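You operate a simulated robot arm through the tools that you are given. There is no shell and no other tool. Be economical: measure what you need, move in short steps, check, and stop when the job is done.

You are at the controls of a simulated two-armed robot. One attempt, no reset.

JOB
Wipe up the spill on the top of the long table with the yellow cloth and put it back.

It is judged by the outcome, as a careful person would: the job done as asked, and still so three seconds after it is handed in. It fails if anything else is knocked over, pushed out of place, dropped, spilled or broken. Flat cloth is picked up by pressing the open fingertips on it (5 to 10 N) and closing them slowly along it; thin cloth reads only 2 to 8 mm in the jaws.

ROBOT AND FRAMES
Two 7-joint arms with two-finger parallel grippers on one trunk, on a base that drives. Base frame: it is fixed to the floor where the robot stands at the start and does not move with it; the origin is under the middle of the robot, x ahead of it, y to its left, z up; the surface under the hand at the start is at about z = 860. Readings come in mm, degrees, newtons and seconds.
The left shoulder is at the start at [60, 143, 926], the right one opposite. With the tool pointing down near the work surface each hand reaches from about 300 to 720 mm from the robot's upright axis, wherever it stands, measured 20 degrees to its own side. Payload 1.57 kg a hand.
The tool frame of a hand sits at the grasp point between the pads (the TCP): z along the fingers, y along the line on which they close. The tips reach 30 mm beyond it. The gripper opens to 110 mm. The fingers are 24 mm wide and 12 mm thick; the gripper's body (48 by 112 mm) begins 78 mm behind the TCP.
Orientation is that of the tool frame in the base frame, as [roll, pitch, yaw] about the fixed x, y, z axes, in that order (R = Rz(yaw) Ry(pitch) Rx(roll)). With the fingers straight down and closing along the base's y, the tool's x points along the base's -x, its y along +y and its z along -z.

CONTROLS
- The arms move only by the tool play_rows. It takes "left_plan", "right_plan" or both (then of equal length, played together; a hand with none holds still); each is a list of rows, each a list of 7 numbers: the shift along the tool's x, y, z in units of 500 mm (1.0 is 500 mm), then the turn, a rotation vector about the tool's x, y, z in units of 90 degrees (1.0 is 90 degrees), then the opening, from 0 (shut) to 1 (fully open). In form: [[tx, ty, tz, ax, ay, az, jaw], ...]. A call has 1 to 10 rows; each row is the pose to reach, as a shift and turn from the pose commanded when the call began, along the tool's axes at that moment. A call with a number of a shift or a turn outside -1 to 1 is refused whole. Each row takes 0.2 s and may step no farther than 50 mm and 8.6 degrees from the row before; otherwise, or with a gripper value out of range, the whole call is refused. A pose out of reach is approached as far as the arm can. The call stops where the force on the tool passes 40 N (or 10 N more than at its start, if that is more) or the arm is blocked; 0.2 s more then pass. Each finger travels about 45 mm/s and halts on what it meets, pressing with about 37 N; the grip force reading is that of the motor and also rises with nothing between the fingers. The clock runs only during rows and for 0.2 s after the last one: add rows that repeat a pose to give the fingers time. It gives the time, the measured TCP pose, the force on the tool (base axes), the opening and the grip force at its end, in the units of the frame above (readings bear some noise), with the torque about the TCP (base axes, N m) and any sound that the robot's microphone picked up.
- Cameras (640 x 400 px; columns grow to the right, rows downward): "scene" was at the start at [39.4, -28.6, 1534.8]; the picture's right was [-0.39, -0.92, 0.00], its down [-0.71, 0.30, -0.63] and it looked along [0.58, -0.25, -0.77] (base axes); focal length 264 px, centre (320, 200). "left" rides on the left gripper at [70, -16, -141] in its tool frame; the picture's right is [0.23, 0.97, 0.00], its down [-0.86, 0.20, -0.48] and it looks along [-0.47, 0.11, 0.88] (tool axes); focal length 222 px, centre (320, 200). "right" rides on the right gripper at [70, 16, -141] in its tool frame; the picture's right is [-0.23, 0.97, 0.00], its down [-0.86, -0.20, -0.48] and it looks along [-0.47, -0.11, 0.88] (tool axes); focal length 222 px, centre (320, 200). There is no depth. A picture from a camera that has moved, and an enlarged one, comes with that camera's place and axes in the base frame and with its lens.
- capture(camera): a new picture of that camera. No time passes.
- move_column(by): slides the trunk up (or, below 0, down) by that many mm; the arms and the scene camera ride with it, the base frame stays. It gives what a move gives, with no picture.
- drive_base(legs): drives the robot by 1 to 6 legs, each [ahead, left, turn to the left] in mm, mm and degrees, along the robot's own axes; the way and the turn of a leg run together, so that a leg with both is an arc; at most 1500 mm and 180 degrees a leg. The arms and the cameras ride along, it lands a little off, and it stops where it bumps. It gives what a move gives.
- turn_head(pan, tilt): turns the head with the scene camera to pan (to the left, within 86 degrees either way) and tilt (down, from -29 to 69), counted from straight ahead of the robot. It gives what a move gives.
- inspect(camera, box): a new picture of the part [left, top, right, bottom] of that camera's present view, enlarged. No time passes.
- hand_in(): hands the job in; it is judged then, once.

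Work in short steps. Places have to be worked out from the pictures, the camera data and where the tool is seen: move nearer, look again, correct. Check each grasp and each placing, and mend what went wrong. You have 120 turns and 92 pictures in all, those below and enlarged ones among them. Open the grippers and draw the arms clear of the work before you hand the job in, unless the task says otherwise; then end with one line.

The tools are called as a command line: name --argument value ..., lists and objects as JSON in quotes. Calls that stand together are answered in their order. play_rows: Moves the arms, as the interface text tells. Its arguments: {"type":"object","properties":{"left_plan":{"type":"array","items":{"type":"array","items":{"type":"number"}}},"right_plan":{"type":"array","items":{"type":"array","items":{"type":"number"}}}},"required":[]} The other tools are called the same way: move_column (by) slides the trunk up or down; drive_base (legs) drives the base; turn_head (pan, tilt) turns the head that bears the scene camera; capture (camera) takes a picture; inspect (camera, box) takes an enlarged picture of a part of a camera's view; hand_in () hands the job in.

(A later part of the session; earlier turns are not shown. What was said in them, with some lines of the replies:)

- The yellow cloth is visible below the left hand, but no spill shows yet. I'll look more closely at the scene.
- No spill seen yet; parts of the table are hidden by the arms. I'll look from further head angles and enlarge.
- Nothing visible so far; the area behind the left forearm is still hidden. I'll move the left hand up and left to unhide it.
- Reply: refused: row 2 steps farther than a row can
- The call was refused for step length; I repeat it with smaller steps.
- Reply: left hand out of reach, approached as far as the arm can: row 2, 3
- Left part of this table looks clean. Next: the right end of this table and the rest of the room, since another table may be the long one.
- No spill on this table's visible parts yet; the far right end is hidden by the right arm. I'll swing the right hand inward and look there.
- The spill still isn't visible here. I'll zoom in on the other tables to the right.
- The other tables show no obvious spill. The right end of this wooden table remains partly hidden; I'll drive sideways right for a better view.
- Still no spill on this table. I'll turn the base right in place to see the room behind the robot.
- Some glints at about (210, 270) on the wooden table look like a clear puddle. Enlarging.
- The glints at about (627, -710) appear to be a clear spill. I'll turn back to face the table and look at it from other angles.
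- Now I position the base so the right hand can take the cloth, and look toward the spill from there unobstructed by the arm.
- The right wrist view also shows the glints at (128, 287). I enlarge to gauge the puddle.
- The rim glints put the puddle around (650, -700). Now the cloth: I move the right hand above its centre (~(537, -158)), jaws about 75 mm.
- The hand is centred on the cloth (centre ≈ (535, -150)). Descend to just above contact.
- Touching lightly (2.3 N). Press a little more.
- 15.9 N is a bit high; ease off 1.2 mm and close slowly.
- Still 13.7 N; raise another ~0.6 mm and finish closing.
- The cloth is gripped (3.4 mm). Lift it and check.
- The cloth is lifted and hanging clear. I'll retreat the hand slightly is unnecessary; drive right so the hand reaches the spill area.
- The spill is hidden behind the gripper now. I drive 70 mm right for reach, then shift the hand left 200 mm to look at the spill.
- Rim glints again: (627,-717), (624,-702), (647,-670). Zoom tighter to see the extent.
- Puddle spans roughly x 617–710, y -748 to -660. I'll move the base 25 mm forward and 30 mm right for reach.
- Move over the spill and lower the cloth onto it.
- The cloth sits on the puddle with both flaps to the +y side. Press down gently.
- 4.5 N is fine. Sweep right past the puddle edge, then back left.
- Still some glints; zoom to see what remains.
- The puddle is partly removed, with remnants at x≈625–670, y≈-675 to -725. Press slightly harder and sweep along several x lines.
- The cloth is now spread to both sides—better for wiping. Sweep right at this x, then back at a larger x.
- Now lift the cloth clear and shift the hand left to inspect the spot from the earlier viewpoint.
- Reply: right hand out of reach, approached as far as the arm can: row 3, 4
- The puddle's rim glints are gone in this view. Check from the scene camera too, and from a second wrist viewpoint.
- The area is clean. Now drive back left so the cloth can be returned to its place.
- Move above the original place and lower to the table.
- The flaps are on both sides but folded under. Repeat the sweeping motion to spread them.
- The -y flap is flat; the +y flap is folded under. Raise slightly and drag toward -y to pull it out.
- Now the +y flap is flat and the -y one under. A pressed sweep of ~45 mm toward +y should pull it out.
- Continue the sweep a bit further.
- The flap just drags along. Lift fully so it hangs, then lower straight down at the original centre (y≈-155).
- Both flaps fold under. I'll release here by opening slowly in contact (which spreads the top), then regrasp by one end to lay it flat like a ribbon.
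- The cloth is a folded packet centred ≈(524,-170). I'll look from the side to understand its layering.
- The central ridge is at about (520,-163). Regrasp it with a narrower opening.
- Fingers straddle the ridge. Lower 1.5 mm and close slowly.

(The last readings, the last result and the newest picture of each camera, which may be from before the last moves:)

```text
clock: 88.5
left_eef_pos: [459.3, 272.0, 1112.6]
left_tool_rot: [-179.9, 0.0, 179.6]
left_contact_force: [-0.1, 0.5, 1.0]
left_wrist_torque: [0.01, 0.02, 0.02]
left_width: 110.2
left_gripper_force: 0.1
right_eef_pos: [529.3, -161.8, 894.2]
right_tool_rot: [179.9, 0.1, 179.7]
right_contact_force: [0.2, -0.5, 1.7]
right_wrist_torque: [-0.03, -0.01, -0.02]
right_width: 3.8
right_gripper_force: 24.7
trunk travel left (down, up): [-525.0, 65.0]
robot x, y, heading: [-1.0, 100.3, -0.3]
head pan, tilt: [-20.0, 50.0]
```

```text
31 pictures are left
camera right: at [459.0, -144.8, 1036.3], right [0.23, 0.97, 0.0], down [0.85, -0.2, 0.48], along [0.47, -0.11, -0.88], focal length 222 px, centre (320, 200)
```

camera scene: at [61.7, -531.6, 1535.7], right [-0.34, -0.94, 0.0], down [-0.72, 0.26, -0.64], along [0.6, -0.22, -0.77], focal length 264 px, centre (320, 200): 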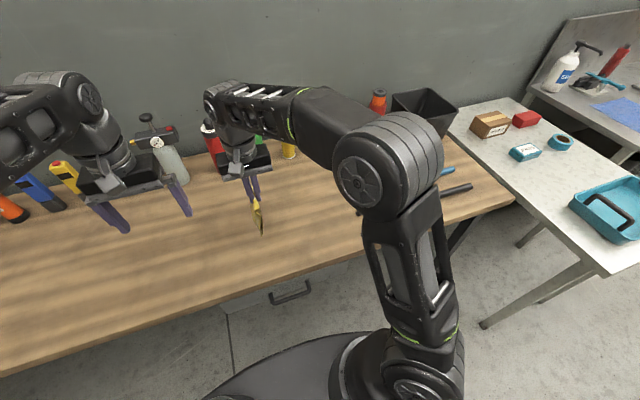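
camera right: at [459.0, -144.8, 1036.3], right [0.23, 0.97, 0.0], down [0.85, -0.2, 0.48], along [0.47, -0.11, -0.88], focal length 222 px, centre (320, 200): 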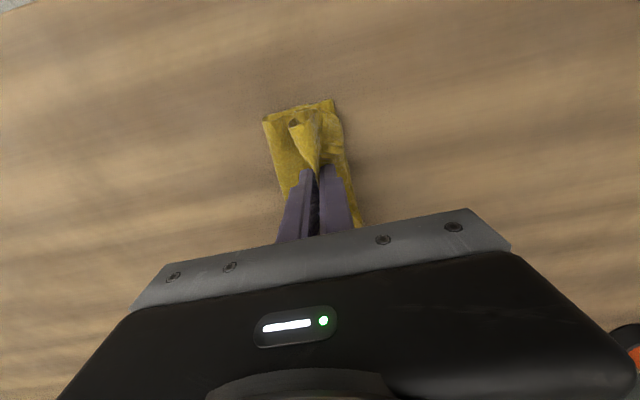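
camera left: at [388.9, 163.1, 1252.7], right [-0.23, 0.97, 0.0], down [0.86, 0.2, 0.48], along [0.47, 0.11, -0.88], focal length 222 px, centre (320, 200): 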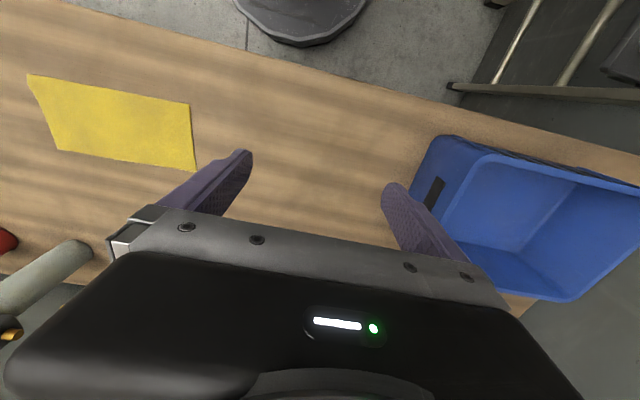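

Lift, lower quickly as in the first landing, then do the -y/+y pressed sweep that spread it before.

play_rows --right_plan '[[0, 0, -0.08, 0, 0, 0, 0], [0, 0.03, -0.17, 0, 0, 0, 0], [0, 0.06, -0.25, 0, 0, 0, 0], [0, 0.06, -0.28, 0, 0, 0, 0], [0, 0.06, -0.28, 0, 0, 0, 0], [0, 0.06, -0.28, 0, 0, 0, 0]]'

play_rows --right_plan '[[0, 0, 0.06, 0, 0, 0, 0], [0, 0, 0.13, 0, 0, 0, 0], [0, 0, 0.2, 0, 0, 0, 0], [0, 0, 0.26, 0, 0, 0, 0], [0, 0, 0.278, 0, 0, 0, 0], [0, 0, 0.28, 0, 0, 0, 0]]'

play_rows --right_plan '[[0, -0.06, 0.001, 0, 0, 0, 0], [0, -0.12, 0.002, 0, 0, 0, 0], [0, -0.18, 0.002, 0, 0, 0, 0], [0, -0.22, 0.002, 0, 0, 0, 0], [0, -0.16, 0.002, 0, 0, 0, 0], [0, -0.1, 0.002, 0, 0, 0, 0], [0, -0.04, 0.002, 0, 0, 0, 0], [0, 0.02, 0.002, 0, 0, 0, 0], [0, 0.02, 0.002, 0, 0, 0, 0]]'

capture --camera "right"

```text
clock: 89.9
left_eef_pos: [460.6, 272.9, 1111.6]
left_tool_rot: [179.9, 0.1, 179.7]
left_contact_force: [0.4, 1.2, -0.9]
left_wrist_torque: [-0.03, 0.02, 0.02]
left_width: 110.0
left_gripper_force: 0.1
right_eef_pos: [530.0, -132.7, 1034.7]
right_tool_rot: [-180.0, 0.0, 179.7]
right_contact_force: [0.4, -0.6, 0.4]
right_wrist_torque: [0.0, -0.01, -0.01]
right_width: 3.7
right_gripper_force: 24.4
trunk travel left (down, up): [-525.0, 65.0]
robot x, y, heading: [-0.1, 95.4, -0.3]
head pan, tilt: [-20.0, 50.0]
```

```text
clock: 91.3
left_eef_pos: [458.7, 272.5, 1111.4]
left_tool_rot: [179.9, 0.1, 179.8]
left_contact_force: [0.3, -0.3, -0.5]
left_wrist_torque: [-0.02, -0.02, 0.03]
left_width: 110.0
left_gripper_force: 0.1
right_eef_pos: [529.5, -132.8, 896.9]
right_tool_rot: [180.0, 0.2, 179.7]
right_contact_force: [1.1, -3.0, 10.1]
right_wrist_torque: [0.04, 0.06, 0.03]
right_width: 3.8
right_gripper_force: 24.5
trunk travel left (down, up): [-525.0, 65.0]
robot x, y, heading: [-2.2, 96.1, -0.4]
head pan, tilt: [-20.0, 50.0]
```

```text
clock: 93.3
left_eef_pos: [459.0, 271.9, 1112.1]
left_tool_rot: [-180.0, 0.1, 179.7]
left_contact_force: [0.5, -0.2, -0.1]
left_wrist_torque: [-0.02, -0.02, -0.01]
left_width: 110.1
left_gripper_force: 0.0
right_eef_pos: [528.5, -123.5, 893.6]
right_tool_rot: [-180.0, 0.1, 179.8]
right_contact_force: [-0.6, -6.5, 17.0]
right_wrist_torque: [-0.16, -0.01, -0.01]
right_width: 4.0
right_gripper_force: 24.6
trunk travel left (down, up): [-525.0, 65.0]
robot x, y, heading: [-0.1, 98.9, -0.4]
head pan, tilt: [-20.0, 50.0]
```

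```text
30 pictures are left
camera right: at [458.3, -105.3, 1035.1], right [0.23, 0.97, 0.0], down [0.85, -0.2, 0.48], along [0.47, -0.11, -0.88], focal length 222 px, centre (320, 200)
```

right: 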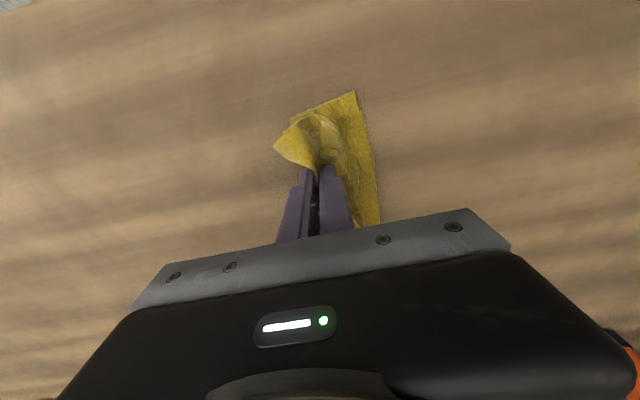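

Pressing dragged the under flap along. I'll raise, lay both flaps toward +y, then glide +y slightly above the table (light contact) so the under flap stays and unrolls.

play_rows --right_plan '[[0, 0, -0.08, 0, 0, 0, 0], [0, 0.04, -0.14, 0, 0, 0, 0], [0, 0.04, -0.18, 0, 0, 0, 0], [0, -0.02, -0.14, 0, 0, 0, 0], [0, -0.08, -0.1, 0, 0, 0, 0], [0, -0.14, -0.06, 0, 0, 0, 0], [0, -0.2, -0.03, 0, 0, 0, 0], [0, -0.24, -0.014, 0, 0, 0, 0], [0, -0.24, -0.014, 0, 0, 0, 0]]'

capture --camera "right"

play_rows --right_plan '[[0, 0.03, 0, 0, 0, 0, 0], [0, 0.06, 0, 0, 0, 0, 0], [0, 0.1, 0, 0, 0, 0, 0], [0, 0.14, 0, 0, 0, 0, 0], [0, 0.18, 0, 0, 0, 0, 0], [0, 0.22, 0, 0, 0, 0, 0], [0, 0.25, 0, 0, 0, 0, 0], [0, 0.25, 0, 0, 0, 0, 0]]'

capture --camera "right"

```text
clock: 95.3
left_eef_pos: [459.3, 273.5, 1111.6]
left_tool_rot: [-180.0, 0.0, 179.7]
left_contact_force: [-0.3, 0.3, -0.6]
left_wrist_torque: [0.0, 0.03, 0.01]
left_width: 109.9
left_gripper_force: 0.1
right_eef_pos: [527.1, -242.9, 903.0]
right_tool_rot: [-180.0, 0.0, 179.6]
right_contact_force: [-0.6, -0.1, -0.7]
right_wrist_torque: [0.02, -0.01, -0.01]
right_width: 3.8
right_gripper_force: 24.6
trunk travel left (down, up): [-525.0, 65.0]
robot x, y, heading: [0.4, 98.9, -0.1]
head pan, tilt: [-20.0, 50.0]
```

```text
29 pictures are left
camera right: at [457.1, -225.0, 1043.1], right [0.23, 0.97, 0.0], down [0.85, -0.2, 0.48], along [0.47, -0.11, -0.88], focal length 222 px, centre (320, 200)
```

right: 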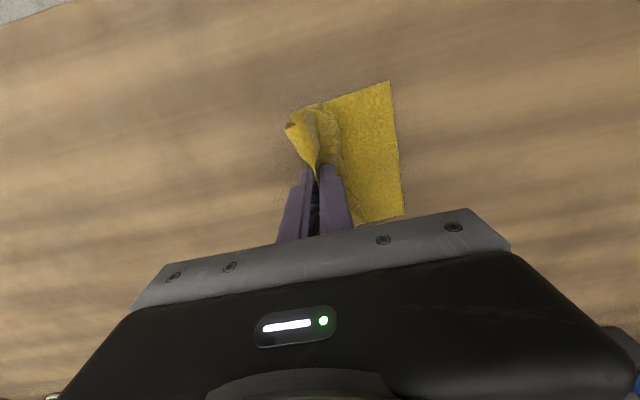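

```text
clock: 97.1
left_eef_pos: [459.4, 271.9, 1111.8]
left_tool_rot: [180.0, 0.0, 179.8]
left_contact_force: [0.2, 0.2, 0.1]
left_wrist_torque: [-0.01, -0.01, 0.0]
left_width: 110.0
left_gripper_force: 0.1
right_eef_pos: [528.5, -116.5, 899.7]
right_tool_rot: [179.9, 0.0, 179.8]
right_contact_force: [0.0, -0.5, 1.8]
right_wrist_torque: [-0.04, -0.01, 0.01]
right_width: 4.1
right_gripper_force: 24.4
trunk travel left (down, up): [-525.0, 65.0]
robot x, y, heading: [-0.3, 98.9, -0.3]
head pan, tilt: [-20.0, 50.0]
```

```text
28 pictures are left
camera right: at [457.5, -99.5, 1040.8], right [0.23, 0.97, 0.0], down [0.85, -0.2, 0.48], along [0.46, -0.11, -0.88], focal length 222 px, centre (320, 200)
```

right: 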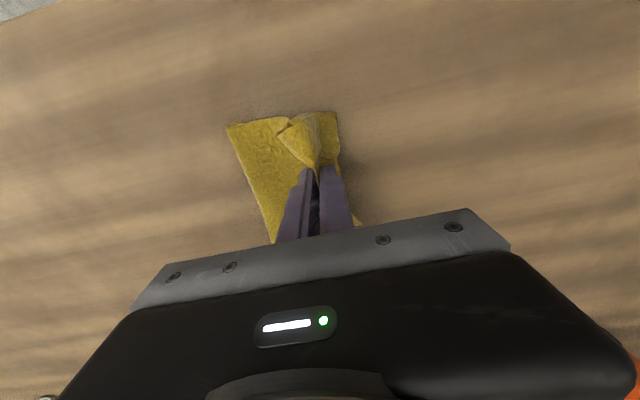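

The -y flap is flat now; only the +y part is under. I'll release here, then regrasp the -y end to hang the cloth as one sheet and lay it flat.

play_rows --right_plan '[[0, 0, 0.004, 0, 0, 0, 0.06], [0, 0, 0.004, 0, 0, 0, 0.14], [0, 0, 0.002, 0, 0, 0, 0.22], [0, 0, 0, 0, 0, 0, 0.3], [0, 0, 0, 0, 0, 0, 0.36], [0, 0, -0.04, 0, 0, 0, 0.36], [0, 0, -0.12, 0, 0, 0, 0.36], [0, 0, -0.2, 0, 0, 0, 0.36], [0, 0, -0.2, 0, 0, 0, 0.36]]'

capture --camera "right"

```text
clock: 99.1
left_eef_pos: [459.3, 271.7, 1111.5]
left_tool_rot: [180.0, 0.0, 179.7]
left_contact_force: [0.6, -1.0, -0.7]
left_wrist_torque: [0.03, 0.0, -0.02]
left_width: 109.8
left_gripper_force: 0.0
right_eef_pos: [529.3, -119.0, 1000.5]
right_tool_rot: [-179.9, 0.0, 179.7]
right_contact_force: [-0.6, -0.8, -0.4]
right_wrist_torque: [-0.01, -0.04, 0.0]
right_width: 39.6
right_gripper_force: 0.0
trunk travel left (down, up): [-525.0, 65.0]
robot x, y, heading: [1.1, 97.0, -0.5]
head pan, tilt: [-20.0, 50.0]
```

```text
27 pictures are left
camera right: at [458.1, -102.0, 1142.5], right [0.23, 0.97, 0.0], down [0.85, -0.2, 0.48], along [0.47, -0.11, -0.88], focal length 222 px, centre (320, 200)
```

right: 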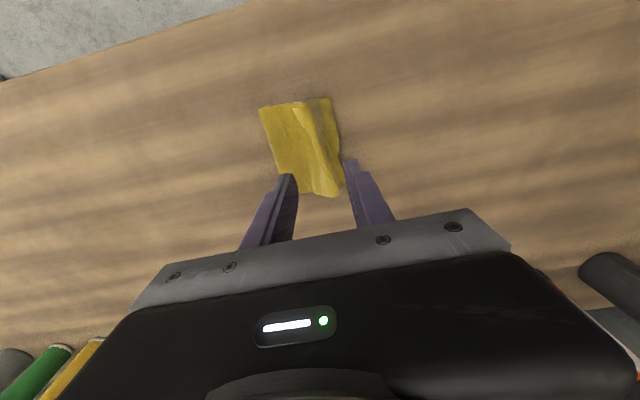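

Zoom to see whether the left edge is a free edge or a fold.

inspect --camera "right" --box '[236, 90, 364, 210]'

inspect --camera "scene" --box '[240, 140, 400, 240]'

```text
3.33 times, centred on (300, 150) of right
camera zoom: at [458.1, -102.0, 1142.5], right [0.23, 0.97, 0.0], down [0.85, -0.2, 0.48], along [0.47, -0.11, -0.88], focal length 740 px, centre (387, 367)
```

zoom: 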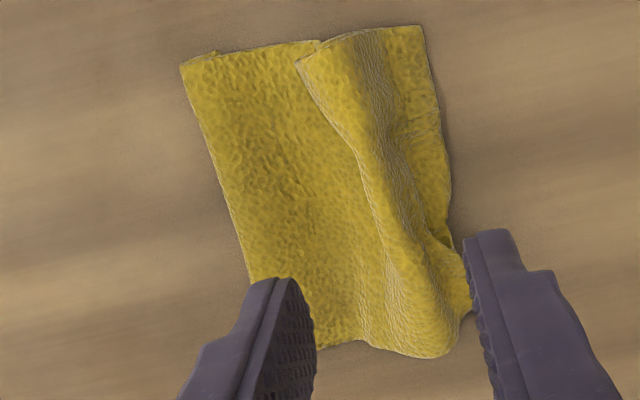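

```text
4.00 times, centred on (320, 190) of scene
camera zoom: at [42.5, 70.5, 1535.6], right [-0.35, -0.94, 0.0], down [-0.72, 0.27, -0.64], along [0.6, -0.22, -0.77], focal length 1056 px, centre (320, 240)
```

zoom: 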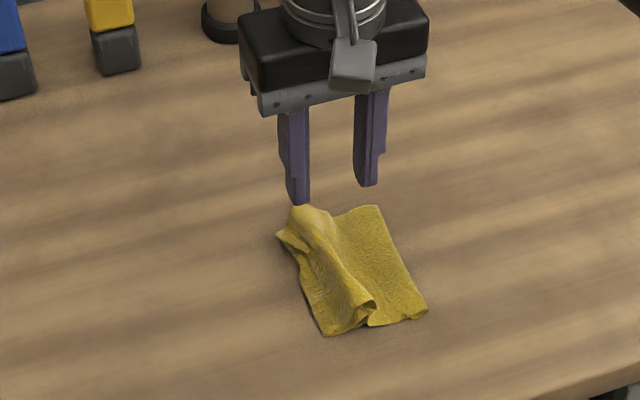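

The cloth is folded double with both free ends at the -y edge (y≈-170). I'll pinch only the top layer near that edge with a small opening.

play_rows --right_plan '[[0, -0.06, 0.04, 0, 0, 0, 0.27], [0, -0.06, 0.1, 0, 0, 0, 0.27], [0, -0.06, 0.16, 0, 0, 0, 0.27], [0, -0.06, 0.195, 0, 0, 0, 0.27], [0, -0.06, 0.206, 0, 0, 0, 0.27], [0, -0.06, 0.21, 0, 0, 0, 0.27]]'

capture --camera "right"

```text
clock: 100.5
left_eef_pos: [460.0, 273.1, 1110.5]
left_tool_rot: [179.9, -0.1, 179.6]
left_contact_force: [0.0, -0.7, 0.2]
left_wrist_torque: [0.01, 0.0, -0.03]
left_width: 109.9
left_gripper_force: 0.2
right_eef_pos: [527.7, -147.2, 896.9]
right_tool_rot: [179.9, 0.0, 179.8]
right_contact_force: [-0.3, -0.4, 2.3]
right_wrist_torque: [0.0, -0.01, -0.01]
right_width: 29.8
right_gripper_force: 0.0
trunk travel left (down, up): [-525.0, 65.0]
robot x, y, heading: [0.6, 94.5, -0.6]
head pan, tilt: [-20.0, 50.0]
```

```text
24 pictures are left
camera right: at [457.9, -130.2, 1037.6], right [0.23, 0.97, 0.0], down [0.85, -0.2, 0.48], along [0.47, -0.11, -0.88], focal length 222 px, centre (320, 200)
```

right: 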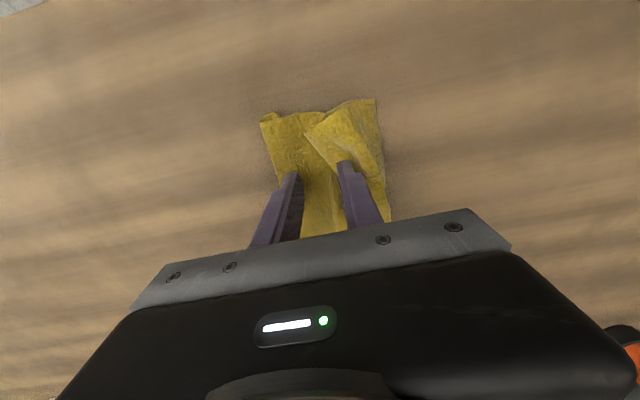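

Contact 2.3 N. Close slowly with light pressure.

play_rows --right_plan '[[0, 0, 0.002, 0, 0, 0, 0.24], [0, 0, 0.002, 0, 0, 0, 0.2], [0, 0, 0.002, 0, 0, 0, 0.16], [0, 0, 0.002, 0, 0, 0, 0.12], [0, 0, 0.002, 0, 0, 0, 0.07], [0, 0, 0.002, 0, 0, 0, 0.02], [0, 0, 0.002, 0, 0, 0, 0], [0, 0, 0.002, 0, 0, 0, 0]]'

play_rows --right_plan '[[0, 0, -0.06, 0, 0, 0, 0], [0, 0.01, -0.12, 0, 0, 0, 0], [0, 0.03, -0.2, 0, 0, 0, 0], [0, 0.06, -0.28, 0, 0, 0, 0], [0, 0.1, -0.32, 0, 0, 0, 0], [0, 0.1, -0.32, 0, 0, 0, 0]]'

capture --camera "right"

inspect --camera "scene" --box '[200, 90, 400, 215]'

```text
clock: 102.3
left_eef_pos: [459.8, 271.6, 1111.9]
left_tool_rot: [180.0, 0.0, 179.6]
left_contact_force: [0.2, -0.2, -0.4]
left_wrist_torque: [-0.01, 0.01, 0.0]
left_width: 110.3
left_gripper_force: 0.1
right_eef_pos: [529.4, -145.9, 897.1]
right_tool_rot: [-180.0, 0.0, 179.6]
right_contact_force: [-0.5, 0.7, 2.8]
right_wrist_torque: [-0.01, 0.01, 0.0]
right_width: 1.8
right_gripper_force: 23.2
trunk travel left (down, up): [-525.0, 65.0]
robot x, y, heading: [-1.5, 96.7, -0.5]
head pan, tilt: [-20.0, 50.0]
```

```text
clock: 103.7
left_eef_pos: [459.8, 272.0, 1111.0]
left_tool_rot: [180.0, 0.0, 179.6]
left_contact_force: [-0.5, 0.5, 1.1]
left_wrist_torque: [0.01, -0.01, -0.04]
left_width: 110.2
left_gripper_force: 0.0
right_eef_pos: [531.6, -96.3, 1058.1]
right_tool_rot: [-180.0, 0.0, 179.6]
right_contact_force: [-0.4, -0.2, -1.1]
right_wrist_torque: [0.01, 0.0, -0.02]
right_width: 1.6
right_gripper_force: 23.9
trunk travel left (down, up): [-525.0, 65.0]
robot x, y, heading: [3.9, 95.8, -0.3]
head pan, tilt: [-20.0, 50.0]
```

```text
23 pictures are left
camera right: at [460.3, -78.6, 1199.1], right [0.23, 0.97, 0.0], down [0.85, -0.2, 0.48], along [0.46, -0.11, -0.88], focal length 222 px, centre (320, 200)
```

right: 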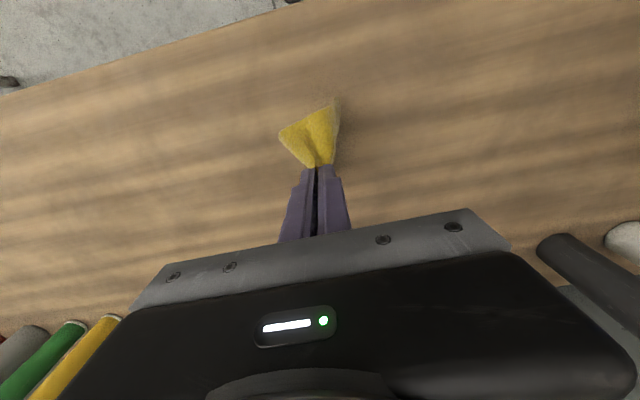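

```text
3.20 times, centred on (300, 152) of scene
camera zoom: at [42.2, 70.2, 1535.6], right [-0.35, -0.94, 0.0], down [-0.72, 0.27, -0.64], along [0.6, -0.22, -0.77], focal length 845 px, centre (384, 352)
```

zoom: 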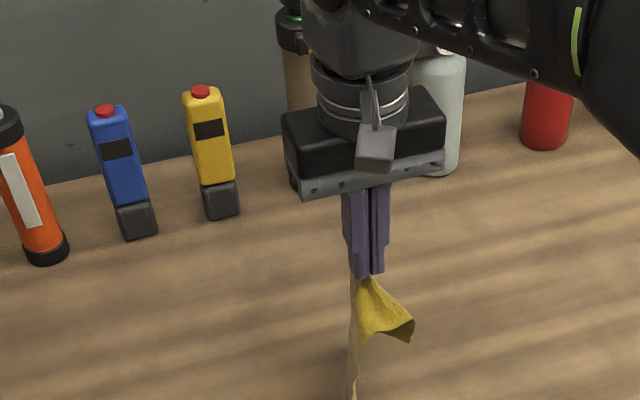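

Excellent: a single-layer pinch (1.6 mm), the long part hanging as a sheet, the short flap toward -y. Now lay it like a ribbon toward -y at the original place.

play_rows --right_plan '[[0, 0.072, -0.03, 0, 0, 0, 0], [0, 0.15, -0.03, 0, 0, 0, 0], [0, 0.15, -0.03, 0, 0, 0, 0], [0, 0.082, 0.026, 0, 0, 0, 0], [0, 0.002, 0.08, 0, 0, 0, 0], [0, -0.078, 0.135, 0, 0, 0, 0], [0, -0.164, 0.18, 0, 0, 0, 0], [0, -0.258, 0.204, 0, 0, 0, 0], [0, -0.25, 0.276, 0, 0, 0, 0], [0, -0.242, 0.316, 0, 0, 0, 0]]'

capture --camera "right"

```text
clock: 105.9
left_eef_pos: [458.6, 272.8, 1111.0]
left_tool_rot: [179.9, 0.0, 179.7]
left_contact_force: [-0.2, 0.2, -0.3]
left_wrist_torque: [0.01, -0.01, -0.01]
left_width: 109.9
left_gripper_force: 0.1
right_eef_pos: [530.2, -221.1, 896.9]
right_tool_rot: [-179.9, 0.1, 179.6]
right_contact_force: [-1.4, -0.6, 4.1]
right_wrist_torque: [-0.02, -0.01, -0.02]
right_width: 1.9
right_gripper_force: 24.0
trunk travel left (down, up): [-525.0, 65.0]
robot x, y, heading: [-1.3, 100.6, -0.2]
head pan, tilt: [-20.0, 50.0]
```

```text
21 pictures are left
camera right: at [459.8, -203.7, 1037.5], right [0.23, 0.97, 0.0], down [0.85, -0.2, 0.48], along [0.47, -0.11, -0.88], focal length 222 px, centre (320, 200)
```

right: 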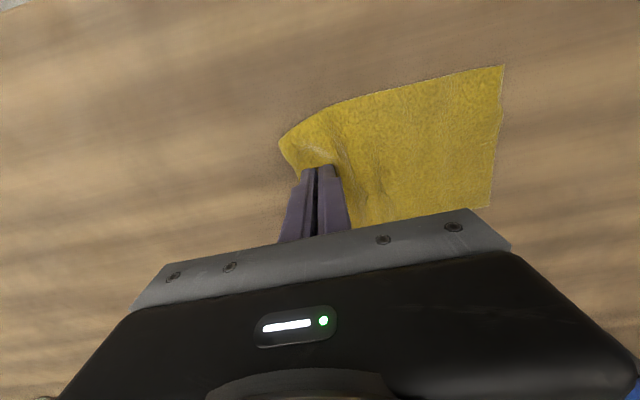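

Nicely flat, but the +y end lies at y≈-80, about 45 mm short of its original. Re-lift and lay again 45 mm further to +y.

play_rows --right_plan '[[0, 0.04, -0.06, 0, 0, 0, 0], [0, 0.1, -0.13, 0, 0, 0, 0], [0, 0.17, -0.19, 0, 0, 0, 0], [0, 0.24, -0.25, 0, 0, 0, 0], [0, 0.31, -0.31, 0, 0, 0, 0], [0, 0.38, -0.34, 0, 0, 0, 0], [0, 0.46, -0.345, 0, 0, 0, 0], [0, 0.51, -0.345, 0, 0, 0, 0], [0, 0.51, -0.345, 0, 0, 0, 0]]'

inspect --camera "scene" --box '[180, 90, 380, 215]'

```text
clock: 107.9
left_eef_pos: [460.1, 272.6, 1113.3]
left_tool_rot: [179.9, 0.0, 179.7]
left_contact_force: [-0.5, -0.8, 1.0]
left_wrist_torque: [-0.01, 0.01, 0.0]
left_width: 109.8
left_gripper_force: 0.0
right_eef_pos: [531.2, 39.6, 1071.5]
right_tool_rot: [-180.0, 0.1, 179.7]
right_contact_force: [0.0, -1.0, -0.2]
right_wrist_torque: [-0.02, -0.01, 0.0]
right_width: 1.7
right_gripper_force: 23.2
trunk travel left (down, up): [-525.0, 65.0]
robot x, y, heading: [3.2, 93.7, -0.5]
head pan, tilt: [-20.0, 50.0]
```

```text
3.20 times, centred on (280, 152) of scene
camera zoom: at [42.1, 70.3, 1535.6], right [-0.35, -0.94, 0.0], down [-0.72, 0.27, -0.64], along [0.6, -0.22, -0.77], focal length 845 px, centre (448, 352)
```

zoom: 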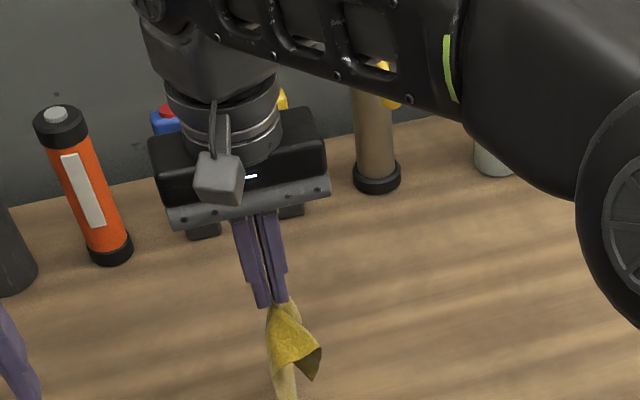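

Now lay it again, finishing with a vertical descent so the short flap falls to the -y side.

play_rows --right_plan '[[0, -0.08, 0.022, 0, 0, 0, 0], [0, -0.13, 0.072, 0, 0, 0, 0], [0, -0.13, 0.072, 0, 0, 0, 0], [0, -0.21, 0.098, 0, 0, 0, 0], [0, -0.28, 0.128, 0, 0, 0, 0], [0, -0.34, 0.162, 0, 0, 0, 0], [0, -0.376, 0.192, 0, 0, 0, 0], [0, -0.38, 0.262, 0, 0, 0, 0], [0, -0.376, 0.318, 0, 0, 0, 0], [0, -0.374, 0.342, 0, 0, 0, 0]]'

capture --camera "right"

```text
clock: 110.1
left_eef_pos: [459.6, 271.5, 1113.2]
left_tool_rot: [-179.9, 0.0, 179.8]
left_contact_force: [-0.9, -0.7, 0.0]
left_wrist_torque: [0.01, -0.01, -0.01]
left_width: 110.0
left_gripper_force: 0.1
right_eef_pos: [531.4, -148.1, 900.3]
right_tool_rot: [180.0, 0.0, 179.7]
right_contact_force: [0.6, -0.6, 1.9]
right_wrist_torque: [-0.03, -0.01, 0.01]
right_width: 1.5
right_gripper_force: 23.7
trunk travel left (down, up): [-525.0, 65.0]
robot x, y, heading: [2.6, 91.2, -0.2]
head pan, tilt: [-20.0, 50.0]
```

```text
19 pictures are left
camera right: at [460.3, -131.4, 1040.6], right [0.23, 0.97, 0.0], down [0.85, -0.2, 0.48], along [0.47, -0.11, -0.88], focal length 222 px, centre (320, 200)
```

right: 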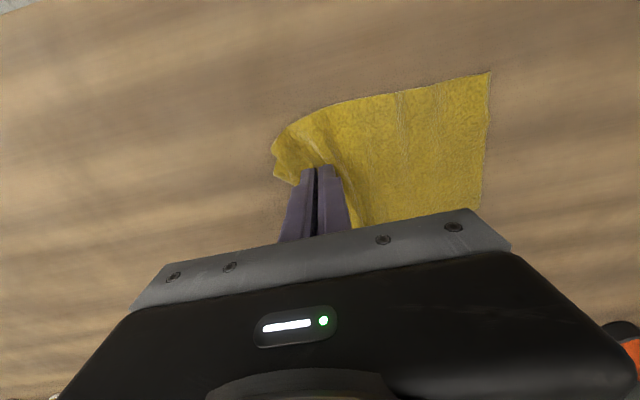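

Good: +y end at y≈-15, long part flat, flap partly out on -y. Release by opening gently and look.

play_rows --right_plan '[[0, 0, 0.004, 0, 0, 0, 0.05], [0, 0, 0.004, 0, 0, 0, 0.12], [0, 0, 0.004, 0, 0, 0, 0.2], [0, 0, 0.004, 0, 0, 0, 0.28], [0, 0, 0.002, 0, 0, 0, 0.36], [0, 0, -0.04, 0, 0, 0, 0.36], [0, 0, -0.12, 0, 0, 0, 0.36], [0, 0, -0.2, 0, 0, 0, 0.36], [0, 0, -0.2, 0, 0, 0, 0.36]]'

capture --camera "right"

```text
clock: 112.1
left_eef_pos: [459.4, 273.6, 1112.1]
left_tool_rot: [179.9, 0.0, 179.8]
left_contact_force: [0.0, 0.5, 0.8]
left_wrist_torque: [-0.01, 0.0, 0.03]
left_width: 109.8
left_gripper_force: 0.0
right_eef_pos: [525.1, -146.8, 997.7]
right_tool_rot: [-179.9, -0.1, 179.7]
right_contact_force: [-0.7, -0.1, -0.5]
right_wrist_torque: [0.01, 0.03, 0.01]
right_width: 39.7
right_gripper_force: 0.1
trunk travel left (down, up): [-525.0, 65.0]
robot x, y, heading: [-1.3, 94.6, -0.4]
head pan, tilt: [-20.0, 50.0]
```

```text
18 pictures are left
camera right: at [455.9, -131.1, 1139.1], right [0.23, 0.97, 0.0], down [0.85, -0.2, 0.48], along [0.46, -0.11, -0.88], focal length 222 px, centre (320, 200)
```

right: 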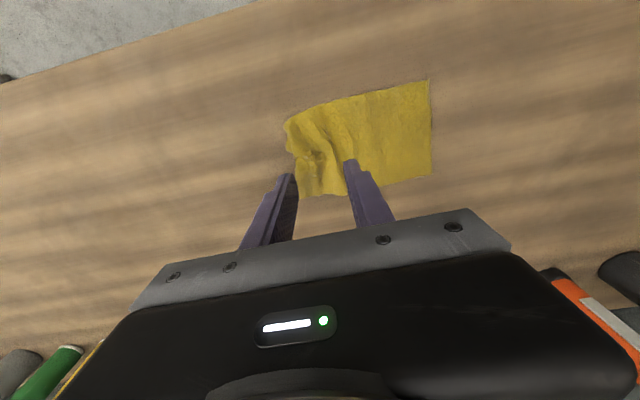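

The cloth spans y -181…-14 with a small flap under at its -y end. I'll pinch near the +y end, hang it so everything unfolds, and lay it toward +y. Move over the +y end.

play_rows --right_plan '[[-0.005, 0.08, -0.02, 0, 0, 0, 0.24], [-0.01, 0.16, -0.02, 0, 0, 0, 0.24], [-0.016, 0.232, 0, 0, 0, 0, 0.24], [-0.016, 0.232, 0.08, 0, 0, 0, 0.24], [-0.016, 0.232, 0.15, 0, 0, 0, 0.24], [-0.016, 0.232, 0.19, 0, 0, 0, 0.24], [-0.016, 0.232, 0.204, 0, 0, 0, 0.24], [-0.016, 0.232, 0.208, 0, 0, 0, 0.24]]'

capture --camera "right"

```text
clock: 113.9
left_eef_pos: [460.2, 272.9, 1111.2]
left_tool_rot: [-179.9, 0.0, 179.7]
left_contact_force: [-0.3, -0.9, -0.6]
left_wrist_torque: [-0.02, 0.0, -0.01]
left_width: 110.1
left_gripper_force: 0.1
right_eef_pos: [537.7, -33.0, 894.9]
right_tool_rot: [180.0, 0.1, 179.7]
right_contact_force: [0.1, -0.2, 0.0]
right_wrist_torque: [-0.01, 0.0, -0.04]
right_width: 26.3
right_gripper_force: 0.1
trunk travel left (down, up): [-525.0, 65.0]
robot x, y, heading: [0.2, 92.1, -0.3]
head pan, tilt: [-20.0, 50.0]
```

```text
17 pictures are left
camera right: at [467.0, -16.4, 1036.1], right [0.23, 0.97, 0.0], down [0.85, -0.2, 0.48], along [0.47, -0.11, -0.88], focal length 222 px, centre (320, 200)
```

right: 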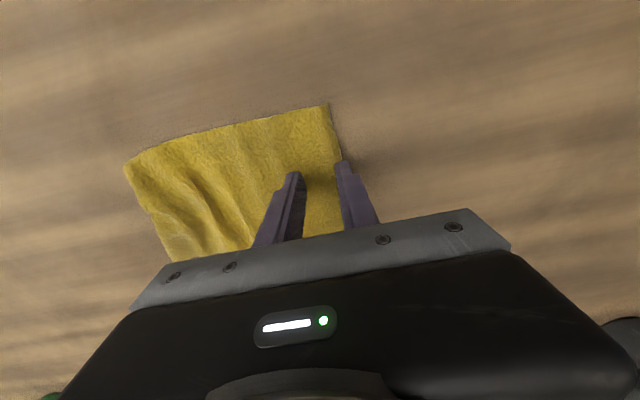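

The outer finger is right at the edge; shift 7 mm inward, press, and check force.

play_rows --right_plan '[[0, -0.014, 0, 0, 0, 0, 0.24], [0, -0.014, 0.004, 0, 0, 0, 0.24], [0, -0.014, 0.006, 0, 0, 0, 0.24]]'

```text
clock: 114.7
left_eef_pos: [459.4, 272.7, 1110.6]
left_tool_rot: [-180.0, 0.0, 179.7]
left_contact_force: [0.8, 0.4, 0.1]
left_wrist_torque: [-0.01, 0.01, 0.0]
left_width: 110.0
left_gripper_force: 0.0
right_eef_pos: [538.6, -41.4, 891.7]
right_tool_rot: [-179.9, 0.0, 179.7]
right_contact_force: [0.0, -0.4, 0.6]
right_wrist_torque: [0.01, 0.01, 0.02]
right_width: 26.6
right_gripper_force: 0.4
trunk travel left (down, up): [-525.0, 65.0]
robot x, y, heading: [-1.2, 90.9, -0.3]
head pan, tilt: [-20.0, 50.0]
```

Lower a touch more to reach 5–8 N.

play_rows --right_plan '[[0, 0, 0.002, 0, 0, 0, 0.24], [0, 0, 0.002, 0, 0, 0, 0.24]]'

```text
clock: 115.3
left_eef_pos: [459.6, 271.7, 1111.3]
left_tool_rot: [-179.9, 0.1, 179.6]
left_contact_force: [-0.2, 0.1, 0.9]
left_wrist_torque: [0.01, 0.04, 0.01]
left_width: 110.1
left_gripper_force: 0.2
right_eef_pos: [538.2, -40.9, 891.3]
right_tool_rot: [-179.9, -0.1, 179.7]
right_contact_force: [-1.5, 0.1, 5.8]
right_wrist_torque: [0.08, 0.03, 0.03]
right_width: 26.3
right_gripper_force: 0.1
trunk travel left (down, up): [-525.0, 65.0]
robot x, y, heading: [-1.3, 90.3, -0.2]
head pan, tilt: [-20.0, 50.0]
```

5.8 N: close slowly.

play_rows --right_plan '[[0, 0, 0, 0, 0, 0, 0.2], [0, 0, 0, 0, 0, 0, 0.16], [0, 0, 0, 0, 0, 0, 0.12], [0, 0, -0.001, 0, 0, 0, 0.08], [0, 0, -0.001, 0, 0, 0, 0.04], [0, 0, -0.001, 0, 0, 0, 0], [0, 0, -0.001, 0, 0, 0, 0], [0, 0, -0.001, 0, 0, 0, 0]]'

capture --camera "right"

```text
clock: 117.1
left_eef_pos: [459.6, 272.3, 1111.4]
left_tool_rot: [180.0, 0.1, 179.7]
left_contact_force: [0.4, 0.5, 0.7]
left_wrist_torque: [0.0, -0.04, 0.0]
left_width: 109.8
left_gripper_force: 0.1
right_eef_pos: [537.9, -39.9, 891.2]
right_tool_rot: [180.0, 0.0, 179.7]
right_contact_force: [0.1, 1.7, 5.0]
right_wrist_torque: [0.11, 0.01, 0.0]
right_width: 1.5
right_gripper_force: 23.8
trunk travel left (down, up): [-525.0, 65.0]
robot x, y, heading: [-1.6, 94.6, -0.4]
head pan, tilt: [-20.0, 50.0]
```

```text
16 pictures are left
camera right: at [467.3, -23.5, 1032.7], right [0.23, 0.97, 0.0], down [0.85, -0.2, 0.48], along [0.47, -0.11, -0.88], focal length 222 px, centre (320, 200)
```

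right: 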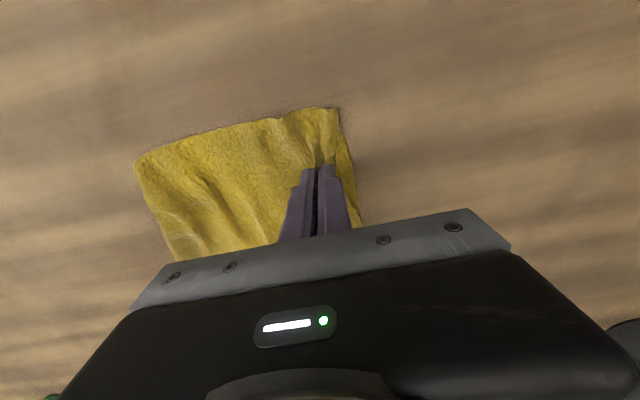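

Pinched near the +y edge. Lift up, moving -y over the cloth, then raise the trunk so it hangs free.

play_rows --right_plan '[[0, 0, -0.06, 0, 0, 0, 0], [0, -0.03, -0.14, 0, 0, 0, 0], [0, -0.08, -0.21, 0, 0, 0, 0], [0, -0.14, -0.27, 0, 0, 0, 0], [0, -0.21, -0.32, 0, 0, 0, 0], [0, -0.28, -0.35, 0, 0, 0, 0], [0, -0.36, -0.37, 0, 0, 0, 0], [0, -0.44, -0.37, 0, 0, 0, 0], [0, -0.45, -0.37, 0, 0, 0, 0]]'

move_column --by 60

capture --camera "scene"

```text
clock: 119.1
left_eef_pos: [459.2, 273.1, 1110.7]
left_tool_rot: [180.0, 0.0, 179.7]
left_contact_force: [-0.1, -0.6, -0.8]
left_wrist_torque: [-0.01, 0.0, 0.01]
left_width: 110.0
left_gripper_force: 0.1
right_eef_pos: [538.9, -268.1, 1074.4]
right_tool_rot: [180.0, 0.1, 179.7]
right_contact_force: [-0.3, -0.1, -0.2]
right_wrist_torque: [0.0, 0.01, 0.0]
right_width: 1.7
right_gripper_force: 23.2
trunk travel left (down, up): [-525.0, 65.0]
robot x, y, heading: [-0.1, 97.0, -0.5]
head pan, tilt: [-20.0, 50.0]
```

```text
clock: 120.1
left_eef_pos: [458.4, 271.6, 1171.2]
left_tool_rot: [180.0, -0.1, 179.6]
left_contact_force: [0.2, 0.3, -0.9]
left_wrist_torque: [0.03, -0.04, 0.01]
left_width: 109.9
left_gripper_force: 0.2
right_eef_pos: [538.3, -268.4, 1132.7]
right_tool_rot: [-180.0, -0.1, 179.7]
right_contact_force: [-0.8, 0.0, -0.6]
right_wrist_torque: [0.0, 0.01, -0.06]
right_width: 1.6
right_gripper_force: 23.2
trunk travel left (down, up): [-585.0, 5.0]
robot x, y, heading: [1.5, 97.4, -0.4]
head pan, tilt: [-20.0, 50.0]
```

```text
15 pictures are left
camera scene: at [42.5, 70.4, 1595.6], right [-0.35, -0.94, 0.0], down [-0.72, 0.27, -0.64], along [0.6, -0.22, -0.77], focal length 264 px, centre (320, 200)
```

scene: 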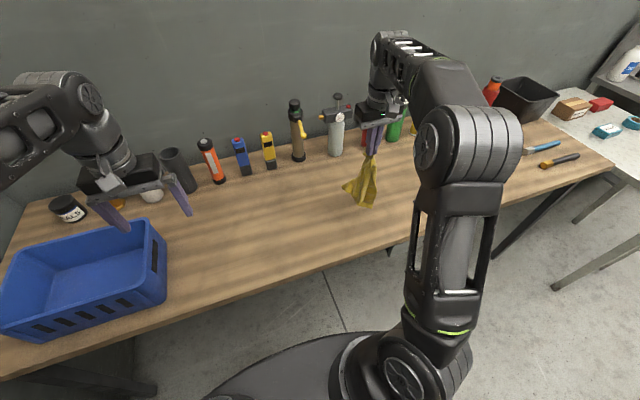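

The cloth hangs as one full-length sheet touching near y≈-270. Lay it down moving +y.

play_rows --right_plan '[[0, 0, 0.056, 0, 0, 0, 0], [0, 0.05, 0.096, 0, 0, 0, 0], [0, 0.12, 0.146, 0, 0, 0, 0], [0, 0.19, 0.196, 0, 0, 0, 0], [0, 0.25, 0.256, 0, 0, 0, 0], [0, 0.3, 0.316, 0, 0, 0, 0], [0, 0.35, 0.376, 0, 0, 0, 0], [0, 0.39, 0.426, 0, 0, 0, 0], [0, 0.406, 0.462, 0, 0, 0, 0], [0, 0.41, 0.474, 0, 0, 0, 0]]'

capture --camera "right"

```text
clock: 122.3
left_eef_pos: [459.2, 272.1, 1171.4]
left_tool_rot: [180.0, 0.0, 179.8]
left_contact_force: [0.3, 0.3, 0.8]
left_wrist_torque: [-0.02, 0.0, -0.01]
left_width: 110.1
left_gripper_force: 0.1
right_eef_pos: [537.9, -62.8, 896.5]
right_tool_rot: [-179.9, 0.0, 179.8]
right_contact_force: [0.5, -0.1, 1.2]
right_wrist_torque: [-0.02, -0.03, 0.02]
right_width: 1.9
right_gripper_force: 24.0
trunk travel left (down, up): [-585.0, 5.0]
robot x, y, heading: [-0.1, 93.4, -0.2]
head pan, tilt: [-20.0, 50.0]
```

```text
14 pictures are left
camera right: at [468.3, -45.2, 1036.9], right [0.23, 0.97, 0.0], down [0.85, -0.2, 0.48], along [0.47, -0.11, -0.88], focal length 222 px, centre (320, 200)
```

right: 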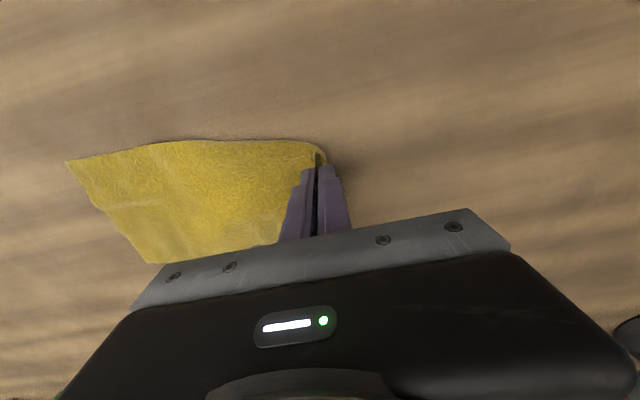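

Very flat: the -y end is at y≈-258, matching the original. Release slowly and rise.

play_rows --right_plan '[[0, 0, 0.002, 0, 0, 0, 0.04], [0, 0, 0.002, 0, 0, 0, 0.1], [0, 0, 0.002, 0, 0, 0, 0.17], [0, 0, 0.002, 0, 0, 0, 0.24], [0, 0, -0.01, 0, 0, 0, 0.3], [0, 0, -0.06, 0, 0, 0, 0.3], [0, 0, -0.14, 0, 0, 0, 0.3], [0, 0, -0.22, 0, 0, 0, 0.3], [0, 0, -0.3, 0, 0, 0, 0.3]]'

play_rows --right_plan '[[0.08, 0, -0.04, 0, 0, 0, 0.5], [0.16, 0, -0.06, 0, 0, 0, 0.7], [0.24, 0, -0.08, 0, 0, 0, 1], [0.3, 0, -0.08, 0, 0, 0, 1], [0.3, 0, -0.08, 0, 0, 0, 1]]'

capture --camera "scene"

capture --camera "right"

```text
clock: 124.3
left_eef_pos: [458.4, 272.8, 1170.7]
left_tool_rot: [179.9, 0.0, 179.7]
left_contact_force: [0.5, 0.5, -0.5]
left_wrist_torque: [-0.02, 0.0, -0.02]
left_width: 110.3
left_gripper_force: 0.0
right_eef_pos: [540.6, -61.9, 1050.0]
right_tool_rot: [180.0, 0.0, 179.7]
right_contact_force: [1.1, 1.0, 0.4]
right_wrist_torque: [-0.01, 0.03, 0.02]
right_width: 32.8
right_gripper_force: 0.0
trunk travel left (down, up): [-585.0, 5.0]
robot x, y, heading: [4.1, 91.8, -0.3]
head pan, tilt: [-20.0, 50.0]
```

```text
clock: 125.5
left_eef_pos: [459.8, 273.5, 1171.7]
left_tool_rot: [-180.0, 0.0, 179.7]
left_contact_force: [0.3, 1.0, -0.3]
left_wrist_torque: [0.03, -0.02, 0.02]
left_width: 110.0
left_gripper_force: 0.1
right_eef_pos: [392.5, -61.3, 1085.7]
right_tool_rot: [180.0, 0.0, 179.8]
right_contact_force: [-0.2, 0.5, -1.0]
right_wrist_torque: [0.0, -0.04, -0.03]
right_width: 110.1
right_gripper_force: 0.1
trunk travel left (down, up): [-585.0, 5.0]
robot x, y, heading: [5.3, 96.9, -0.2]
head pan, tilt: [-20.0, 50.0]
```

```text
13 pictures are left
camera scene: at [42.4, 70.6, 1595.6], right [-0.35, -0.94, 0.0], down [-0.72, 0.27, -0.64], along [0.6, -0.22, -0.77], focal length 264 px, centre (320, 200)
```

scene: 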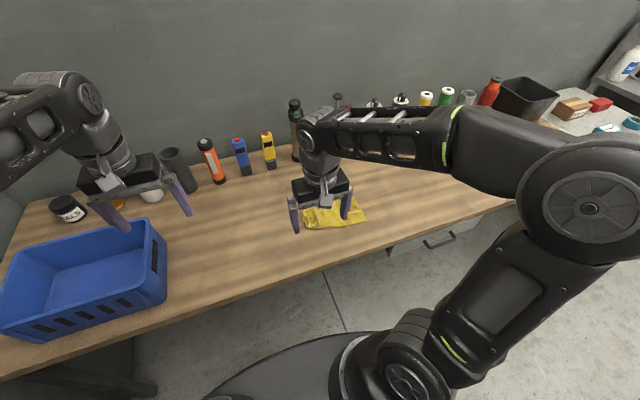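

```text
12 pictures are left
camera right: at [322.4, -43.9, 1227.2], right [0.23, 0.97, 0.0], down [0.85, -0.2, 0.48], along [0.47, -0.11, -0.88], focal length 222 px, centre (320, 200)
```

right: 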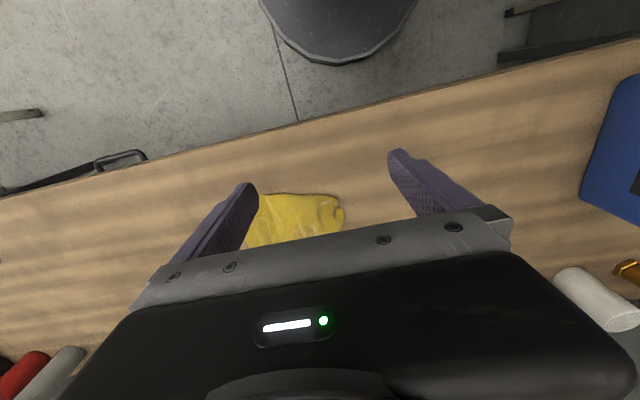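

Cloth is back, flat, in place. I move the hand to the earlier viewing pose to recheck the spill spot once more.

play_rows --right_plan '[[0.02, -0.06, -0.02, 0, 0, 0, 1], [0.036, -0.112, -0.04, 0, 0, 0, 1], [0.036, -0.112, -0.04, 0, 0, 0, 1]]'

inspect --camera "right" --box '[20, 220, 212, 340]'

inspect --camera "scene" --box '[240, 130, 480, 280]'

```text
clock: 126.3
left_eef_pos: [459.9, 272.1, 1171.7]
left_tool_rot: [-180.0, 0.1, 179.7]
left_contact_force: [0.4, -0.3, -0.3]
left_wrist_torque: [0.0, 0.01, -0.02]
left_width: 110.0
left_gripper_force: 0.0
right_eef_pos: [373.1, -117.7, 1107.7]
right_tool_rot: [179.9, 0.0, 179.7]
right_contact_force: [-0.7, 0.3, 0.9]
right_wrist_torque: [-0.01, -0.01, -0.01]
right_width: 109.9
right_gripper_force: 0.1
trunk travel left (down, up): [-585.0, 5.0]
robot x, y, heading: [3.6, 98.1, -0.6]
head pan, tilt: [-20.0, 50.0]
```

```text
3.33 times, centred on (116, 280) of right
camera zoom: at [303.6, -99.9, 1248.1], right [0.23, 0.97, 0.0], down [0.85, -0.2, 0.48], along [0.47, -0.11, -0.88], focal length 740 px, centre (1000, -67)
```

zoom: 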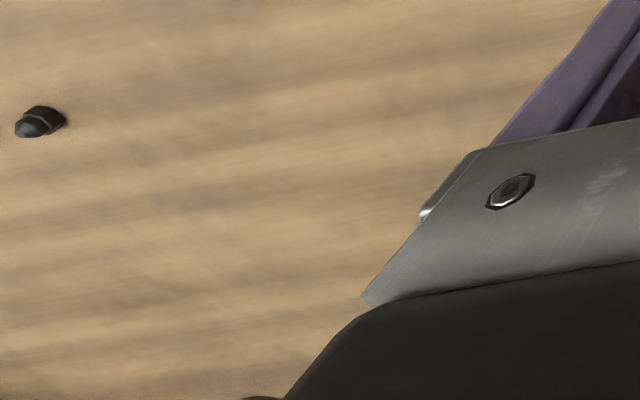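

```text
2.67 times, centred on (360, 205) of scene
camera zoom: at [42.4, 70.6, 1595.6], right [-0.35, -0.94, 0.0], down [-0.72, 0.27, -0.64], along [0.6, -0.22, -0.77], focal length 704 px, centre (213, 187)
```

zoom: 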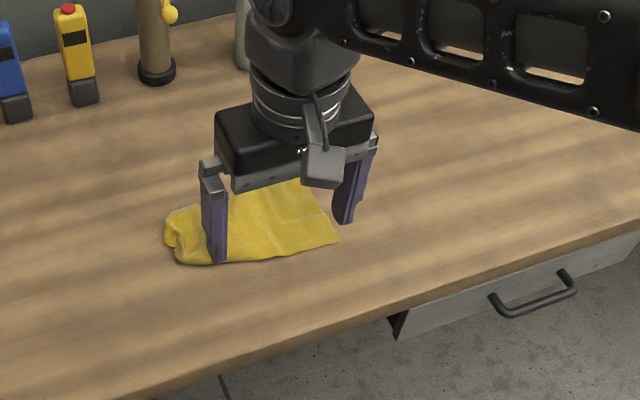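

The spill spot is clean, the cloth lies flat in its original place, both hands are open and clear, and the other items look undisturbed. Handing in.

hand_in

```text
The job is handed in.
```

I wiped up the spill on the long table with the yellow cloth, and the cloth is back where it was, lying flat apart from slight creases at one end.
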